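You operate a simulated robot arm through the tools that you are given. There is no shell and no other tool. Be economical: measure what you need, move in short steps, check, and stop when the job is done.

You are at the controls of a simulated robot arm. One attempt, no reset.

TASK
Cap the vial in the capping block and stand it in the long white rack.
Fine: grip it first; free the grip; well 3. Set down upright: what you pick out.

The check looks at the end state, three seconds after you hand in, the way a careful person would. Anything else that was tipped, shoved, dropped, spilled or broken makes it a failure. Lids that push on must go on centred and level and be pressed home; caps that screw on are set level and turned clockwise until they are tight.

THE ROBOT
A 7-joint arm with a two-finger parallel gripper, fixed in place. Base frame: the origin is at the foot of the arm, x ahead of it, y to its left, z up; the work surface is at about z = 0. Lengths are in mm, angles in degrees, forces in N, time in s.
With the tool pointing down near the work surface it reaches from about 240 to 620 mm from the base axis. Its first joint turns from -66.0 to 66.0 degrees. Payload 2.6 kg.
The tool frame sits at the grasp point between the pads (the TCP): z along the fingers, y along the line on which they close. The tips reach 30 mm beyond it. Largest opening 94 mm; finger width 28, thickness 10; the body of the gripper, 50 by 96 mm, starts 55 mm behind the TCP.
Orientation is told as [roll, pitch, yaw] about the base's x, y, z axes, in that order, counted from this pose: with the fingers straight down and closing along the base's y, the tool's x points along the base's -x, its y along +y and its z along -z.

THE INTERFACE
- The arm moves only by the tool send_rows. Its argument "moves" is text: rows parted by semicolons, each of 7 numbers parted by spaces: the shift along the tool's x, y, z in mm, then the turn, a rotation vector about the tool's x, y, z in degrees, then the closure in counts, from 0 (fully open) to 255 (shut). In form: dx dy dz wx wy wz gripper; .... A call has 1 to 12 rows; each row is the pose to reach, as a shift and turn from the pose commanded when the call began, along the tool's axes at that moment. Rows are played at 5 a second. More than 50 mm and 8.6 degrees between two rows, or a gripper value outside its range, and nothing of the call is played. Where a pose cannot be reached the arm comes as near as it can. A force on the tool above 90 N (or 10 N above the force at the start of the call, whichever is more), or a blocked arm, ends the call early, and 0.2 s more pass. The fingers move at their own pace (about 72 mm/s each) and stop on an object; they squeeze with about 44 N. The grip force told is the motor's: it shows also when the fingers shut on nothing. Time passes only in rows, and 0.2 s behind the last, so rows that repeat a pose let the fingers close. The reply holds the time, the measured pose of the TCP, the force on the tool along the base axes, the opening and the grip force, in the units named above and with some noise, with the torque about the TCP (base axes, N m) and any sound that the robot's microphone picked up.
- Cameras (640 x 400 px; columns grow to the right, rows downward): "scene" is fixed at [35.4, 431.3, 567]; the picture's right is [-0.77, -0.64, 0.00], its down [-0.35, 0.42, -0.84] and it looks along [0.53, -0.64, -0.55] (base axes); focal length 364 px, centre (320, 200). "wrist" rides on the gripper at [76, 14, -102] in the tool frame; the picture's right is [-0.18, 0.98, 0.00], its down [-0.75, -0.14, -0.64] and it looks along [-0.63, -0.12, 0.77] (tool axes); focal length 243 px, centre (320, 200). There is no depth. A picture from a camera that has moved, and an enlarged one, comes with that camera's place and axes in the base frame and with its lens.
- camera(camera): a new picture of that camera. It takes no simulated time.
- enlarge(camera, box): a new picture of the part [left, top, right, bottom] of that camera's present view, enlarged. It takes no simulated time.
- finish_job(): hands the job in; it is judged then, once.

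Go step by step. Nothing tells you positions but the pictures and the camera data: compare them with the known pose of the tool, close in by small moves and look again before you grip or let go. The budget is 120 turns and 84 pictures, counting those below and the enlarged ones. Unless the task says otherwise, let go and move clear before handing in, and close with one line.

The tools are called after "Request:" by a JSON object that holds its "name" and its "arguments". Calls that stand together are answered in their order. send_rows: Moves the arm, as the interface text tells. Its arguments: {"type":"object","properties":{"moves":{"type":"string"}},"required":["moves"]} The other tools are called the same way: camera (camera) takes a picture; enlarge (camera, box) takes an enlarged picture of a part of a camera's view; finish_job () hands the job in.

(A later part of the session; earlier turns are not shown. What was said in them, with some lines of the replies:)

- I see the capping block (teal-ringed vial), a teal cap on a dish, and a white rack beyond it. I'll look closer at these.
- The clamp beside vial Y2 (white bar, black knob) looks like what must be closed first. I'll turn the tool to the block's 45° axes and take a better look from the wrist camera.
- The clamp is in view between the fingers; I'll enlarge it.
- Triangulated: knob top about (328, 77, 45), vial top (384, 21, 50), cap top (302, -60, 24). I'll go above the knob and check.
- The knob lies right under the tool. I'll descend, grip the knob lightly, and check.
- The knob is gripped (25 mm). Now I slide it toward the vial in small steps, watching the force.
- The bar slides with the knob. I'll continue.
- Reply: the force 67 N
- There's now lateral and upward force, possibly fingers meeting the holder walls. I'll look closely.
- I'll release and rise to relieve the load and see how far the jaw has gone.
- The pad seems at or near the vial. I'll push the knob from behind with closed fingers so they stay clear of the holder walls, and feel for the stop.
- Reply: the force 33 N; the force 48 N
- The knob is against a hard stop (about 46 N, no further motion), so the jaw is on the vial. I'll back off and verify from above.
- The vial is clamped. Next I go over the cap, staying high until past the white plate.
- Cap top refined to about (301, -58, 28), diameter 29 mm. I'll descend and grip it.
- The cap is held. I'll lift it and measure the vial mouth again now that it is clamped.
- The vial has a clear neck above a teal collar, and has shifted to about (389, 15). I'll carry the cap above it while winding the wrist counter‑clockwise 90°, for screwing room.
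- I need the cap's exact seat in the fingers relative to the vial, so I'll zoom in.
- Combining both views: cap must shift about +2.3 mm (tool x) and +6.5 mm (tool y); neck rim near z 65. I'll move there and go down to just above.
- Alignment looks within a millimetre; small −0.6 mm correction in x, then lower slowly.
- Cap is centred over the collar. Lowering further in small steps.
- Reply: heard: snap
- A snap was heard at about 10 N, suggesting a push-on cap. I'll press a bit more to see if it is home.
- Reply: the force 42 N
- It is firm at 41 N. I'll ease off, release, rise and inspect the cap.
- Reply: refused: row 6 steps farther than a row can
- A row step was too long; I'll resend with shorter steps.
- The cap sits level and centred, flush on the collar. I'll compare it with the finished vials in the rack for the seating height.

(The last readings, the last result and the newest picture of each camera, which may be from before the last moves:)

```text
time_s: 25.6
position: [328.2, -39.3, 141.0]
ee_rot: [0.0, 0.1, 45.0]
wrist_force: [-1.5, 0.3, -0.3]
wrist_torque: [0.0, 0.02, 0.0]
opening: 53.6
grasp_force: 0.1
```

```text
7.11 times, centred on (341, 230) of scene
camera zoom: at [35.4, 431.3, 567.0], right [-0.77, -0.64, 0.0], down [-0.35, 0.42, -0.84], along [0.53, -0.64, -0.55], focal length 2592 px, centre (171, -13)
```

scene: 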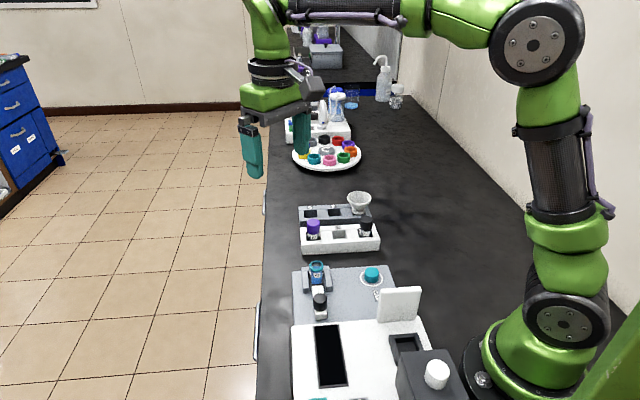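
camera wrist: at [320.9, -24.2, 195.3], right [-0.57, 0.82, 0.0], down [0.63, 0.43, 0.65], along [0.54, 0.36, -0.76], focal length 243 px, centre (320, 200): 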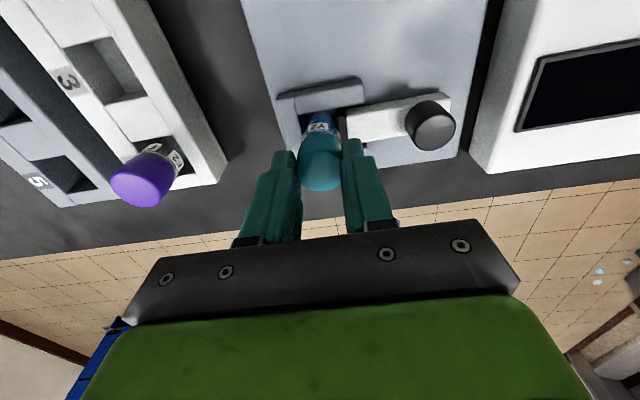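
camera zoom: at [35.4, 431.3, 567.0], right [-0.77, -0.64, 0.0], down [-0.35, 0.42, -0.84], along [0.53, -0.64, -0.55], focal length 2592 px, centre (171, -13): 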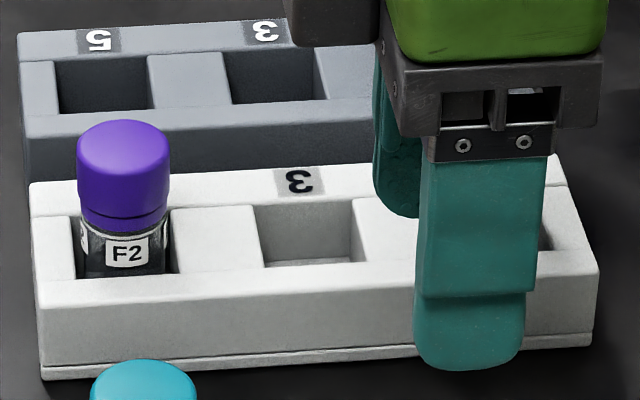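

The cap matches F2's seating, so it is home. Next: free the clamp by gripping the knob front-to-back and drawing it away from the vial.

Request:
{"name": "send_rows", "arguments": {"moves": "-27 23 0 0 0 0 147;-54 47 0 0 0 0 147;-81.4 70.4 0 0 0 0 147;-81.4 70.4 30 0 0 0 147;-81.4 70.4 50 0 0 0 147;-81.4 70.4 50 0 0 0 147"}}

Request:
{"name": "enlarge", "arguments": {"camera": "wrist", "box": [220, 60, 420, 220]}}

Request:
{"name": "enlarge", "arguments": {"camera": "scene", "box": [270, 230, 374, 310]}}

```text
time_s: 27.0
position: [336.2, 69.2, 89.6]
ee_rot: [0.0, -0.1, 45.1]
wrist_force: [0.6, -0.2, 0.5]
wrist_torque: [0.0, 0.02, -0.05]
opening: 40.2
grasp_force: 0.1
```

```text
2.50 times, centred on (320, 140) of wrist
camera zoom: at [272.6, 26.4, 193.1], right [-0.57, 0.82, 0.0], down [0.63, 0.43, 0.64], along [0.53, 0.36, -0.77], focal length 606 px, centre (320, 350)
```

zoom: 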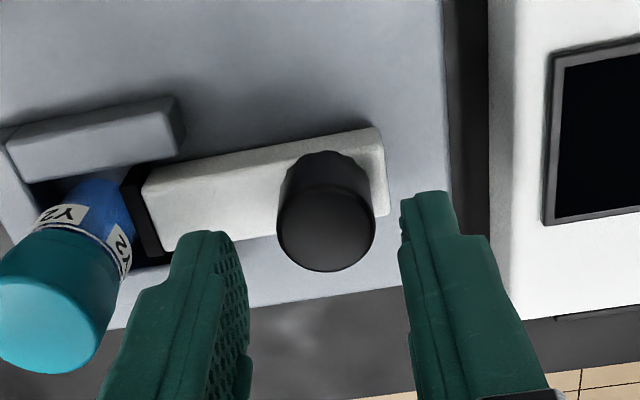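

```text
5.00 times, centred on (322, 270) of scene
camera zoom: at [35.4, 431.3, 567.0], right [-0.77, -0.64, 0.0], down [-0.35, 0.42, -0.84], along [0.53, -0.64, -0.55], focal length 1822 px, centre (310, -150)
```

zoom: 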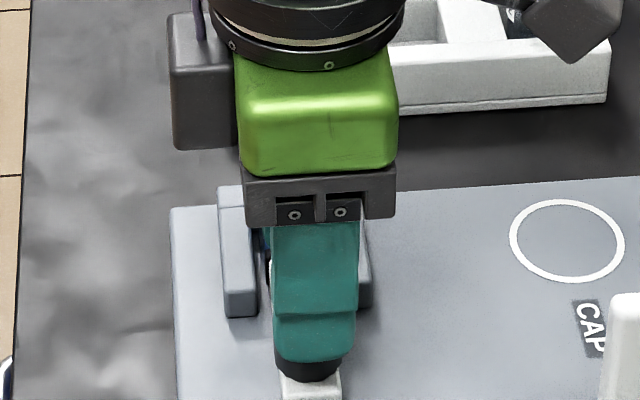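

The knob is between the fingers. Lower, grip, then draw it back along tool +y.

Request:
{"name": "send_rows", "arguments": {"moves": "-2 0 14 0 0 0 147;-2 0 27 0 0 0 147;-2 0 27 0 0 0 255;-2 0 27 0 0 0 255;-2 0 27 0 0 0 255"}}

```text
time_s: 28.2
position: [337.0, 70.9, 63.1]
ee_rot: [0.1, -0.1, 45.1]
wrist_force: [-11.1, 9.7, 5.2]
wrist_torque: [-0.14, -0.15, -0.02]
opening: 25.0
grasp_force: 45.2
```

Request:
{"name": "send_rows", "arguments": {"moves": "0 3 0 0 0 0 255;0 6 0 0 0 0 255;0 9 0 0 0 0 255;0 12 0 0 0 0 255;0 12 0 0 0 0 255"}}

Request:
{"name": "enlarge", "arguments": {"camera": "wrist", "box": [180, 60, 420, 220]}}

```text
time_s: 29.4
position: [326.9, 79.7, 62.8]
ee_rot: [0.1, 0.1, 45.1]
wrist_force: [-3.9, -1.2, -0.8]
wrist_torque: [-0.41, -0.23, -0.05]
opening: 24.7
grasp_force: 45.0
```

```text
2.50 times, centred on (300, 140) of wrist
camera zoom: at [264.0, 36.1, 165.6], right [-0.57, 0.82, 0.0], down [0.63, 0.43, 0.64], along [0.53, 0.36, -0.77], focal length 606 px, centre (370, 350)
```

zoom: 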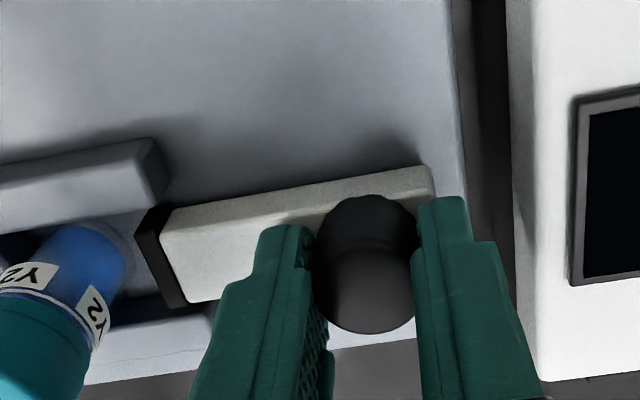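

The jaw is clear of the vial and back to its open place. Release the knob and rise.

Request:
{"name": "send_rows", "arguments": {"moves": "0 0 0 0 0 0 147;0 0 0 0 0 0 147;0 0 -20 0 0 0 147;0 0 -50 0 0 0 147;0 0 -80 0 0 0 147;20 0 -80 0 0 0 147;20 0 -80 0 0 0 147"}}

Request:
{"name": "enlarge", "arguments": {"camera": "wrist", "box": [180, 60, 420, 220]}}

Request:
{"name": "enlarge", "arguments": {"camera": "scene", "box": [270, 200, 400, 310]}}

```text
time_s: 31.0
position: [315.6, 66.2, 144.2]
ee_rot: [0.0, 0.0, 45.1]
wrist_force: [1.5, 0.5, -0.2]
wrist_torque: [0.01, 0.01, -0.01]
opening: 40.1
grasp_force: 0.0
```

```text
2.50 times, centred on (300, 140) of wrist
camera zoom: at [251.2, 22.4, 247.4], right [-0.57, 0.82, 0.0], down [0.63, 0.43, 0.64], along [0.53, 0.36, -0.77], focal length 606 px, centre (370, 350)
```

zoom: 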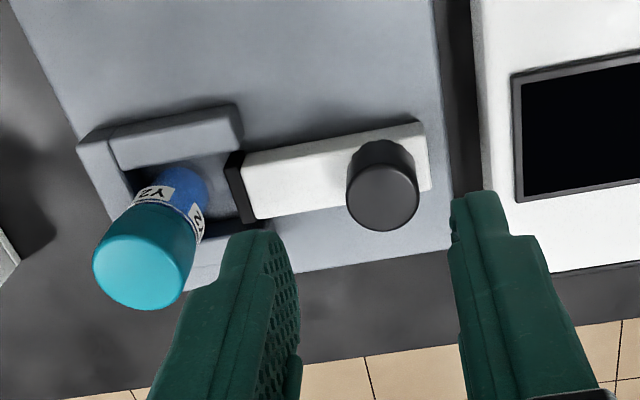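

```text
3.64 times, centred on (335, 255) of scene
camera zoom: at [35.4, 431.3, 567.0], right [-0.77, -0.64, 0.0], down [-0.35, 0.42, -0.84], along [0.53, -0.64, -0.55], focal length 1325 px, centre (266, 0)
```

zoom: 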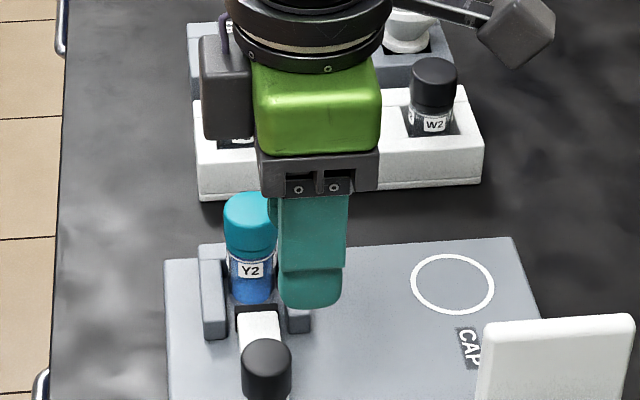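

Clamp is free and the vial stands on its own. Now hover over the capped vial.

Request:
{"name": "send_rows", "arguments": {"moves": "-9 -41 0 0 0 0 147;-17.5 -82 0 0 0 0 147;-17.5 -82 22 0 0 0 147;-17.5 -82 22 0 0 0 147"}}

Request:
{"name": "enlarge", "arguments": {"camera": "wrist", "box": [220, 60, 420, 220]}}

Request:
{"name": "enlarge", "arguments": {"camera": "scene", "box": [290, 230, 346, 275]}}

```text
time_s: 32.0
position: [387.2, 20.5, 121.6]
ee_rot: [0.0, 0.0, 45.0]
wrist_force: [0.4, 0.3, 0.1]
wrist_torque: [-0.01, -0.04, 0.0]
opening: 39.9
grasp_force: 0.1
```

```text
2.50 times, centred on (320, 140) of wrist
camera zoom: at [323.7, -22.6, 224.7], right [-0.57, 0.82, 0.0], down [0.63, 0.43, 0.64], along [0.53, 0.36, -0.77], focal length 606 px, centre (320, 350)
```

zoom: 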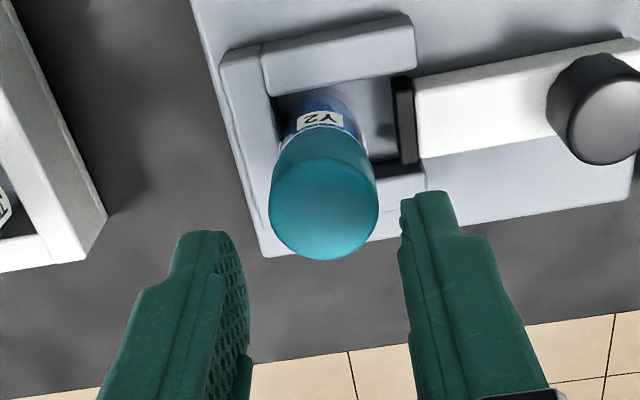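

```text
8.89 times, centred on (318, 252) of scene
camera zoom: at [35.5, 431.3, 567.0], right [-0.77, -0.64, 0.0], down [-0.35, 0.42, -0.84], along [0.53, -0.64, -0.55], focal length 3240 px, centre (338, -267)
```

zoom: 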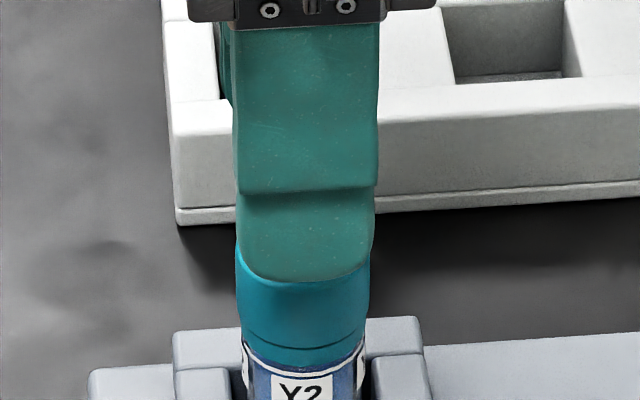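

Cap is centred within ~2 mm. I'll trim, descend so the pads span cap and collar, and grip.

Request:
{"name": "send_rows", "arguments": {"moves": "0.8 1.5 20 0 0 0 147;0.8 1.5 36 0 0 0 147;0.8 1.5 48 0 0 0 147;0.8 1.5 48 0 0 0 147;0.8 1.5 48 0 0 0 255;0.8 1.5 48 0 0 0 255;0.8 1.5 48 0 0 0 255"}}

Request:
{"name": "enlarge", "arguments": {"camera": "wrist", "box": [220, 60, 420, 220]}}

Request:
{"name": "enlarge", "arguments": {"camera": "scene", "box": [290, 230, 346, 275]}}

```text
time_s: 33.6
position: [382.9, 21.8, 73.8]
ee_rot: [0.0, 0.0, 45.0]
wrist_force: [-0.4, -0.3, 0.4]
wrist_torque: [-0.01, -0.01, -0.02]
opening: 28.2
grasp_force: 44.0
```

```text
2.50 times, centred on (320, 140) of wrist
camera zoom: at [319.4, -22.5, 177.1], right [-0.57, 0.82, 0.0], down [0.63, 0.43, 0.64], along [0.53, 0.36, -0.77], focal length 606 px, centre (320, 350)
```

zoom: 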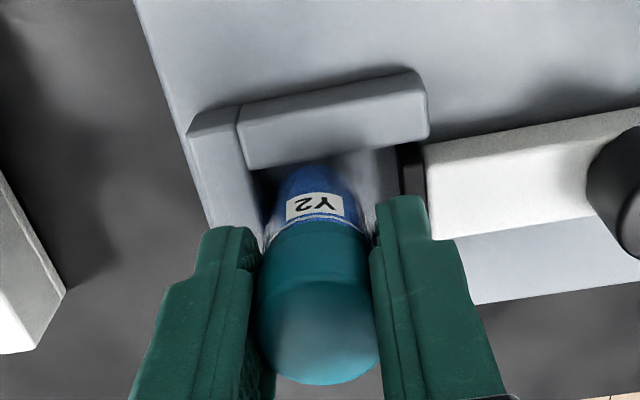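

```text
8.89 times, centred on (318, 252) of scene
camera zoom: at [35.4, 431.3, 567.0], right [-0.77, -0.64, 0.0], down [-0.35, 0.42, -0.84], along [0.53, -0.64, -0.55], focal length 3240 px, centre (338, -267)
```

zoom: 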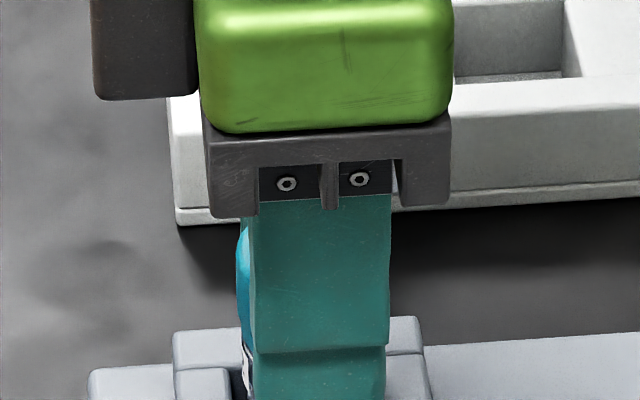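

Gripped at 28.2 mm. Lift straight up and check the vial comes along with its cap.

Request:
{"name": "send_rows", "arguments": {"moves": "0 0 -10 0 0 0 255;0 0 -30 0 0 0 255;0 0 -60 0 0 0 255;0 0 -90 0 0 0 255;0 0 -90 0 0 0 255"}}

Request:
{"name": "camera", "arguments": {"camera": "wrist"}}

Request:
{"name": "enlarge", "arguments": {"camera": "scene", "box": [270, 180, 400, 270]}}

```text
time_s: 34.8
position: [382.0, 19.5, 164.0]
ee_rot: [0.0, 0.0, 45.2]
wrist_force: [-0.1, -0.5, 0.0]
wrist_torque: [0.01, 0.01, 0.0]
opening: 28.3
grasp_force: 44.2
```

```text
28 pictures are left
camera wrist: at [319.1, -24.0, 265.9], right [-0.57, 0.82, 0.0], down [0.63, 0.43, 0.64], along [0.53, 0.36, -0.77], focal length 243 px, centre (320, 200)
```

wrist: 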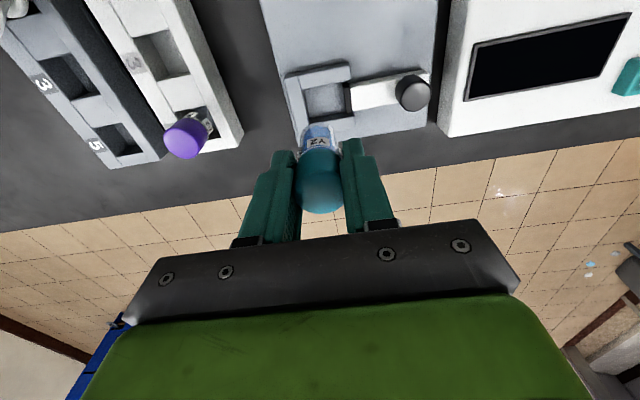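

```text
4.44 times, centred on (335, 225) of scene
camera zoom: at [35.4, 431.3, 567.0], right [-0.77, -0.64, 0.0], down [-0.35, 0.42, -0.84], along [0.53, -0.64, -0.55], focal length 1620 px, centre (253, 89)
```

zoom: 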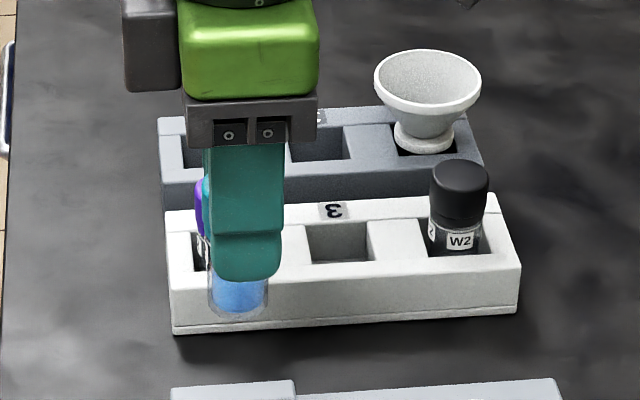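

The vial hangs upright with cap on. Well 3 of the white rack triangulates to (426, -112), rack top z ≈ 27; I'll hover above it.

Request:
{"name": "send_rows", "arguments": {"moves": "20 -40 0 0 0 0 255;40 -80 0 0 0 0 255;62.5 -125 0 0 0 0 255;62.5 -125 20 0 0 0 255;62.5 -125 40 0 0 0 255;62.5 -125 40 0 0 0 255"}}

Request:
{"name": "enlarge", "arguments": {"camera": "scene", "box": [290, 190, 386, 260]}}

Request:
{"name": "enlarge", "arguments": {"camera": "wrist", "box": [220, 60, 420, 220]}}

```text
refused: row 3 steps farther than a row can; nothing moved
```

```text
5.71 times, centred on (338, 225) of scene
camera zoom: at [35.4, 431.3, 567.0], right [-0.77, -0.64, 0.0], down [-0.35, 0.42, -0.84], along [0.53, -0.64, -0.55], focal length 2083 px, centre (217, 57)
```

zoom: 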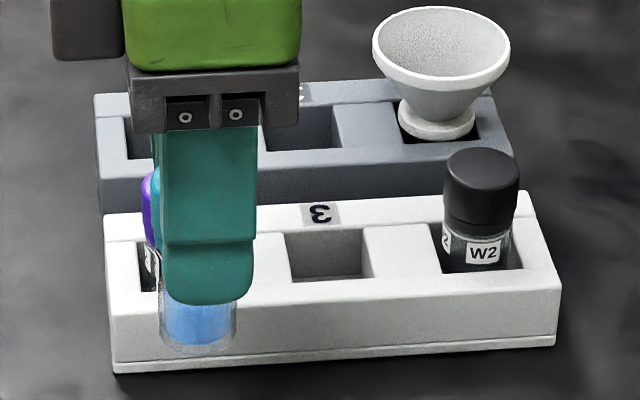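

```text
2.50 times, centred on (320, 140) of wrist
camera zoom: at [319.1, -24.0, 265.9], right [-0.57, 0.82, 0.0], down [0.63, 0.43, 0.64], along [0.53, 0.36, -0.77], focal length 606 px, centre (320, 350)
```

zoom: 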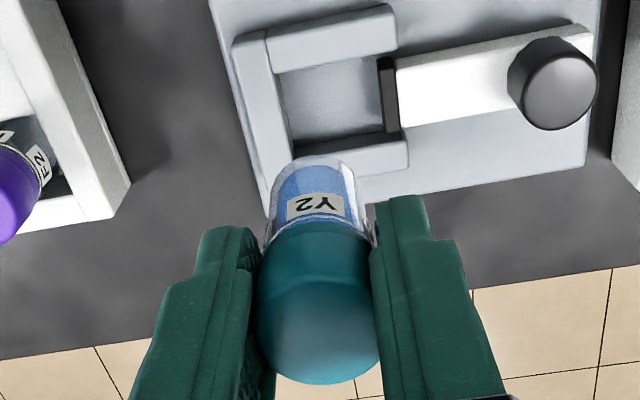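

A step was too long; resending with shorter steps.

Request:
{"name": "send_rows", "arguments": {"moves": "16 -31 0 0 0 0 255;31 -62 0 0 0 0 255;47 -94 0 0 0 0 255;62.5 -125 0 0 0 0 255;62.5 -125 20 0 0 0 255;62.5 -125 40 0 0 0 255;62.5 -125 40 0 0 0 255"}}

Request:
{"name": "enlarge", "arguments": {"camera": "scene", "box": [290, 190, 386, 260]}}

Request:
{"name": "enlarge", "arguments": {"camera": "wrist", "box": [220, 60, 420, 220]}}

```text
time_s: 36.4
position: [424.5, -111.8, 124.7]
ee_rot: [0.0, 0.0, 45.1]
wrist_force: [0.2, -0.5, -1.2]
wrist_torque: [0.01, 0.03, 0.01]
opening: 28.3
grasp_force: 43.8
```

```text
5.71 times, centred on (338, 225) of scene
camera zoom: at [35.4, 431.3, 567.0], right [-0.77, -0.64, 0.0], down [-0.35, 0.42, -0.84], along [0.53, -0.64, -0.55], focal length 2083 px, centre (217, 57)
```

zoom: 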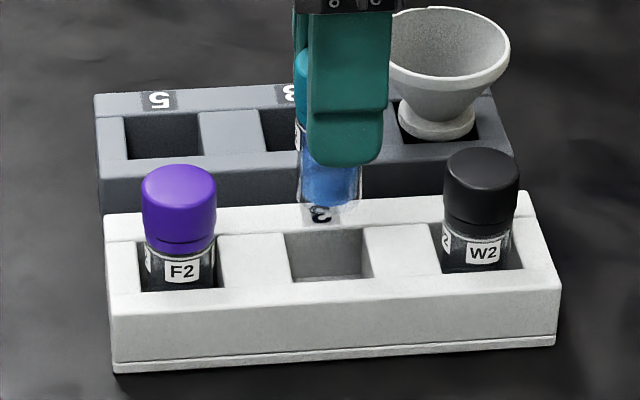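

```text
2.50 times, centred on (320, 140) of wrist
camera zoom: at [360.3, -154.6, 227.1], right [-0.57, 0.82, 0.0], down [0.63, 0.43, 0.64], along [0.53, 0.36, -0.77], focal length 606 px, centre (320, 350)
```

zoom: 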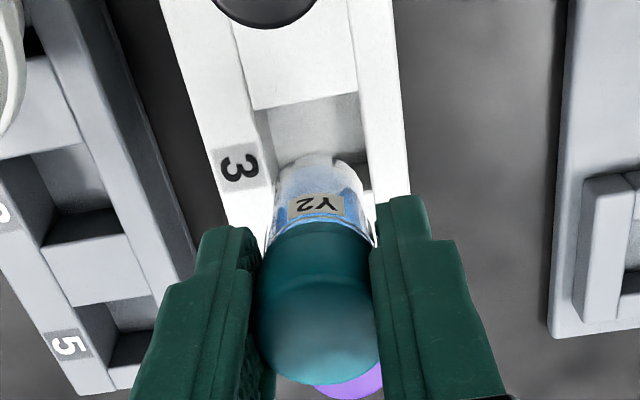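

Vial is within about 1 mm of the well axis (needs −1.2 mm in tool y). I'll correct and lower partly into the well.

Request:
{"name": "send_rows", "arguments": {"moves": "0 -1.2 0 0 0 0 255;0 -1.2 12 0 0 0 255;0 -1.2 24 0 0 0 255;0 -1.2 34 0 0 0 255;0 -1.2 34 0 0 0 255"}}

Request:
{"name": "enlarge", "arguments": {"camera": "scene", "box": [310, 200, 374, 250]}}

Request:
{"name": "enlarge", "arguments": {"camera": "wrist", "box": [250, 80, 390, 200]}}

```text
time_s: 37.6
position: [427.3, -111.1, 89.1]
ee_rot: [0.0, 0.0, 45.1]
wrist_force: [-0.2, 0.8, -0.7]
wrist_torque: [0.04, -0.01, -0.01]
opening: 28.3
grasp_force: 43.6
```

```text
8.00 times, centred on (342, 225) of scene
camera zoom: at [35.4, 431.3, 567.0], right [-0.77, -0.64, 0.0], down [-0.35, 0.42, -0.84], along [0.53, -0.64, -0.55], focal length 2916 px, centre (144, 0)
```

zoom: 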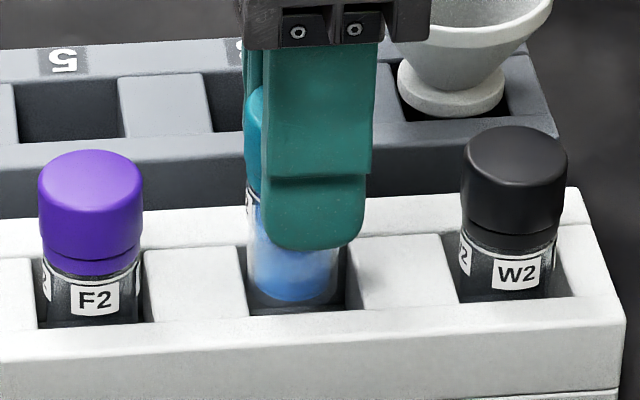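

```text
3.33 times, centred on (320, 140) of wrist
camera zoom: at [363.0, -155.5, 192.1], right [-0.57, 0.82, 0.0], down [0.63, 0.43, 0.64], along [0.53, 0.36, -0.77], focal length 809 px, centre (320, 400)
```

zoom: 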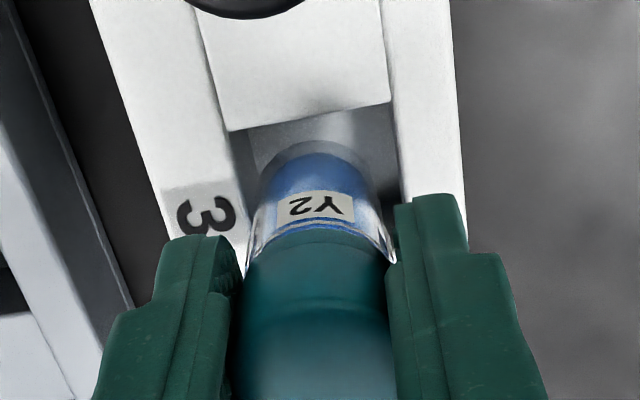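

The vial's foot is entering the well cleanly. Lowering further in small steps.

Request:
{"name": "send_rows", "arguments": {"moves": "0 0 5 0 0 0 255;0 0 10 0 0 0 255;0 0 15 0 0 0 255;0 0 18 0 0 0 255;0 0 18 0 0 0 255"}}

```text
time_s: 38.8
position: [429.0, -113.0, 70.7]
ee_rot: [-0.1, 0.0, 45.0]
wrist_force: [0.1, 0.7, -1.0]
wrist_torque: [0.02, 0.0, -0.04]
opening: 28.1
grasp_force: 43.9
heard: snap
```

A snap was heard without force; let me look before going on.

Request:
{"name": "enlarge", "arguments": {"camera": "scene", "box": [310, 200, 374, 250]}}

Request:
{"name": "enlarge", "arguments": {"camera": "wrist", "box": [250, 80, 390, 200]}}

```text
8.00 times, centred on (342, 225) of scene
camera zoom: at [35.4, 431.3, 567.0], right [-0.77, -0.64, 0.0], down [-0.35, 0.42, -0.84], along [0.53, -0.64, -0.55], focal length 2916 px, centre (144, 0)
```

zoom: 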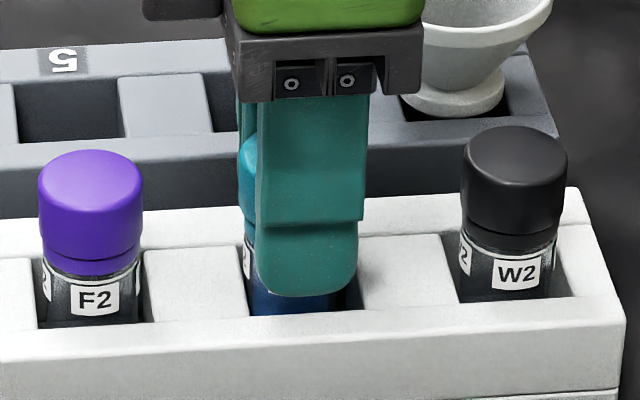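

```text
3.33 times, centred on (320, 140) of wrist
camera zoom: at [365.4, -156.6, 173.9], right [-0.57, 0.82, 0.0], down [0.63, 0.43, 0.64], along [0.53, 0.36, -0.77], focal length 809 px, centre (320, 400)
```

zoom: 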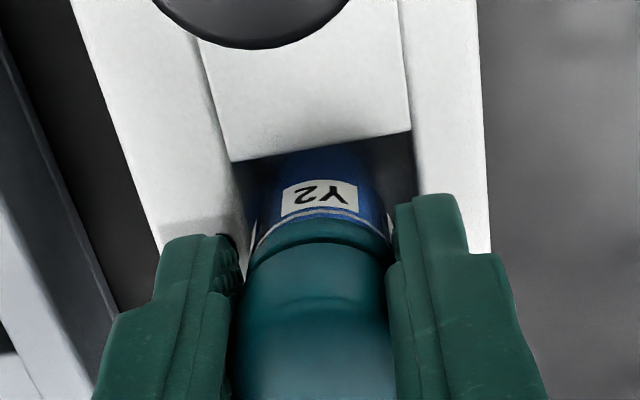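

The vial is in the well but ~10 mm above its neighbours' level. Continue down gently.

Request:
{"name": "send_rows", "arguments": {"moves": "0 0 2 0 0 0 255;0 0 4 0 0 0 255;0 0 6 0 0 0 255;0 0 7 0 0 0 255;0 0 7 0 0 0 255"}}

Request:
{"name": "enlarge", "arguments": {"camera": "scene", "box": [310, 200, 374, 250]}}

```text
time_s: 40.0
position: [429.7, -111.5, 66.3]
ee_rot: [-0.4, -0.1, 44.9]
wrist_force: [-11.3, -4.5, 45.0]
wrist_torque: [-0.06, 0.41, 0.0]
opening: 27.9
grasp_force: 44.0
heard: snap
```

```text
8.00 times, centred on (342, 225) of scene
camera zoom: at [35.2, 431.4, 567.0], right [-0.77, -0.64, 0.0], down [-0.35, 0.42, -0.84], along [0.53, -0.64, -0.55], focal length 2916 px, centre (144, 0)
```

zoom: 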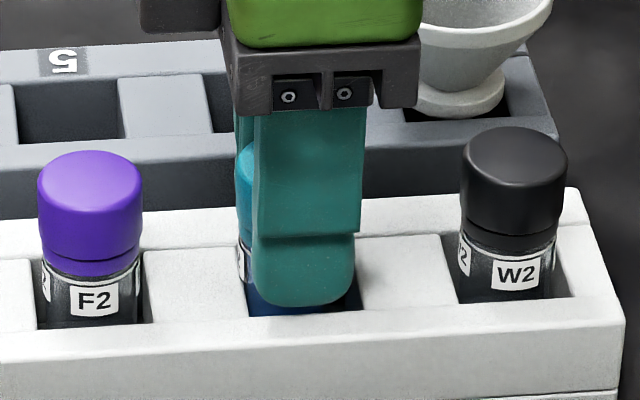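

It has reached the floor (45 N, z 66 as predicted). I'll ease off, release, and rise.

Request:
{"name": "send_rows", "arguments": {"moves": "0 0 -3 0 0 0 255;0 0 -3 0 0 0 255;0 0 -3 0 0 0 200;0 0 -3 0 0 0 160;0 0 -3 0 0 0 147;0 0 -3 0 0 0 147"}}

Request:
{"name": "enlarge", "arguments": {"camera": "scene", "box": [310, 200, 374, 250]}}

```text
time_s: 41.4
position: [428.5, -110.9, 67.3]
ee_rot: [0.2, 0.0, 45.1]
wrist_force: [-0.2, 0.4, 0.2]
wrist_torque: [0.01, -0.01, -0.01]
opening: 39.9
grasp_force: 0.1
```

```text
8.00 times, centred on (342, 225) of scene
camera zoom: at [35.4, 431.3, 567.0], right [-0.77, -0.64, 0.0], down [-0.35, 0.42, -0.84], along [0.53, -0.64, -0.55], focal length 2916 px, centre (144, 0)
```

zoom: 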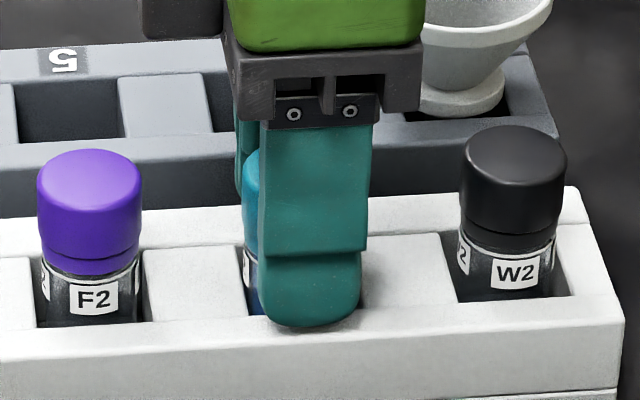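

Request:
{"name": "send_rows", "arguments": {"moves": "0 0 -20 0 0 0 147;0 0 -50 0 0 0 147;0 0 -90 0 0 0 147;0 0 -130 0 0 0 147;30 30 -130 0 0 0 147;60 60 -130 0 0 0 147;60 60 -130 0 0 0 147"}}

Request:
{"name": "enlarge", "arguments": {"camera": "scene", "box": [310, 200, 374, 250]}}

Request:
{"name": "camera", "arguments": {"camera": "wrist"}}

Request:
{"name": "camera", "arguments": {"camera": "scene"}}

```text
time_s: 43.0
position: [341.7, -113.9, 195.7]
ee_rot: [0.0, 0.0, 45.1]
wrist_force: [-0.4, 0.2, 0.4]
wrist_torque: [0.01, 0.04, 0.02]
opening: 39.6
grasp_force: 0.1
```

```text
8.00 times, centred on (342, 225) of scene
camera zoom: at [35.4, 431.3, 567.0], right [-0.77, -0.64, 0.0], down [-0.35, 0.42, -0.84], along [0.53, -0.64, -0.55], focal length 2916 px, centre (144, 0)
```

zoom: 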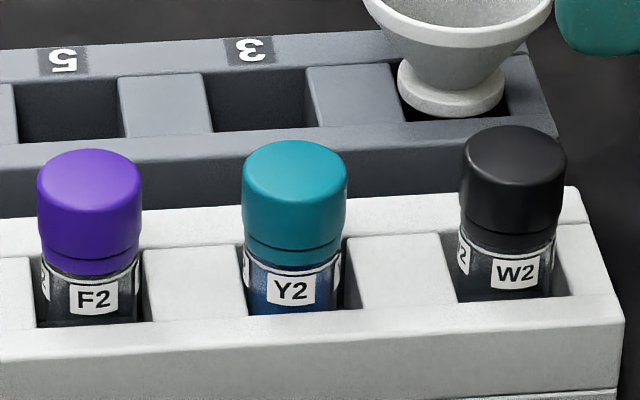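

```text
15 pictures are left
camera wrist: at [277.7, -156.7, 298.5], right [-0.57, 0.82, 0.0], down [0.63, 0.43, 0.64], along [0.53, 0.36, -0.77], focal length 243 px, centre (320, 200)
```

wrist: 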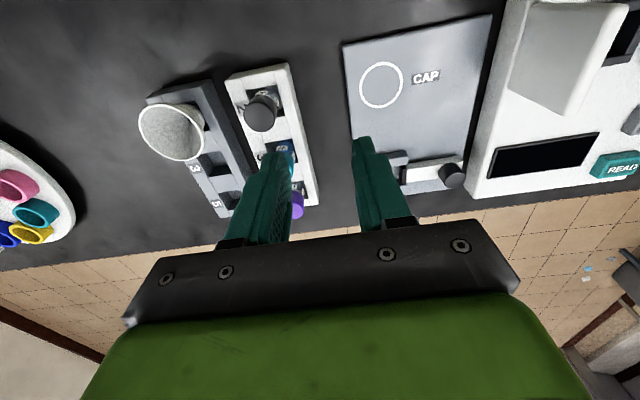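

```text
14 pictures are left
```

scene: 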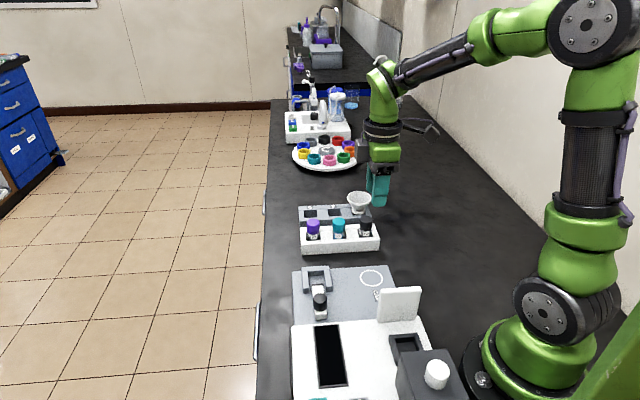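

Y2 stands upright in well 3 of the white rack, its cap at the same level as its neighbours' caps. The clamp is open, nothing else is disturbed, and the arm is clear.

Request:
{"name": "finish_job", "arguments": {}}

```text
The job is handed in.
```

Vial Y2 is capped and standing upright in well 3 of the long white rack. I clamped it first, pushed the cap on until it snapped, then opened the clamp. I have handed the job in.
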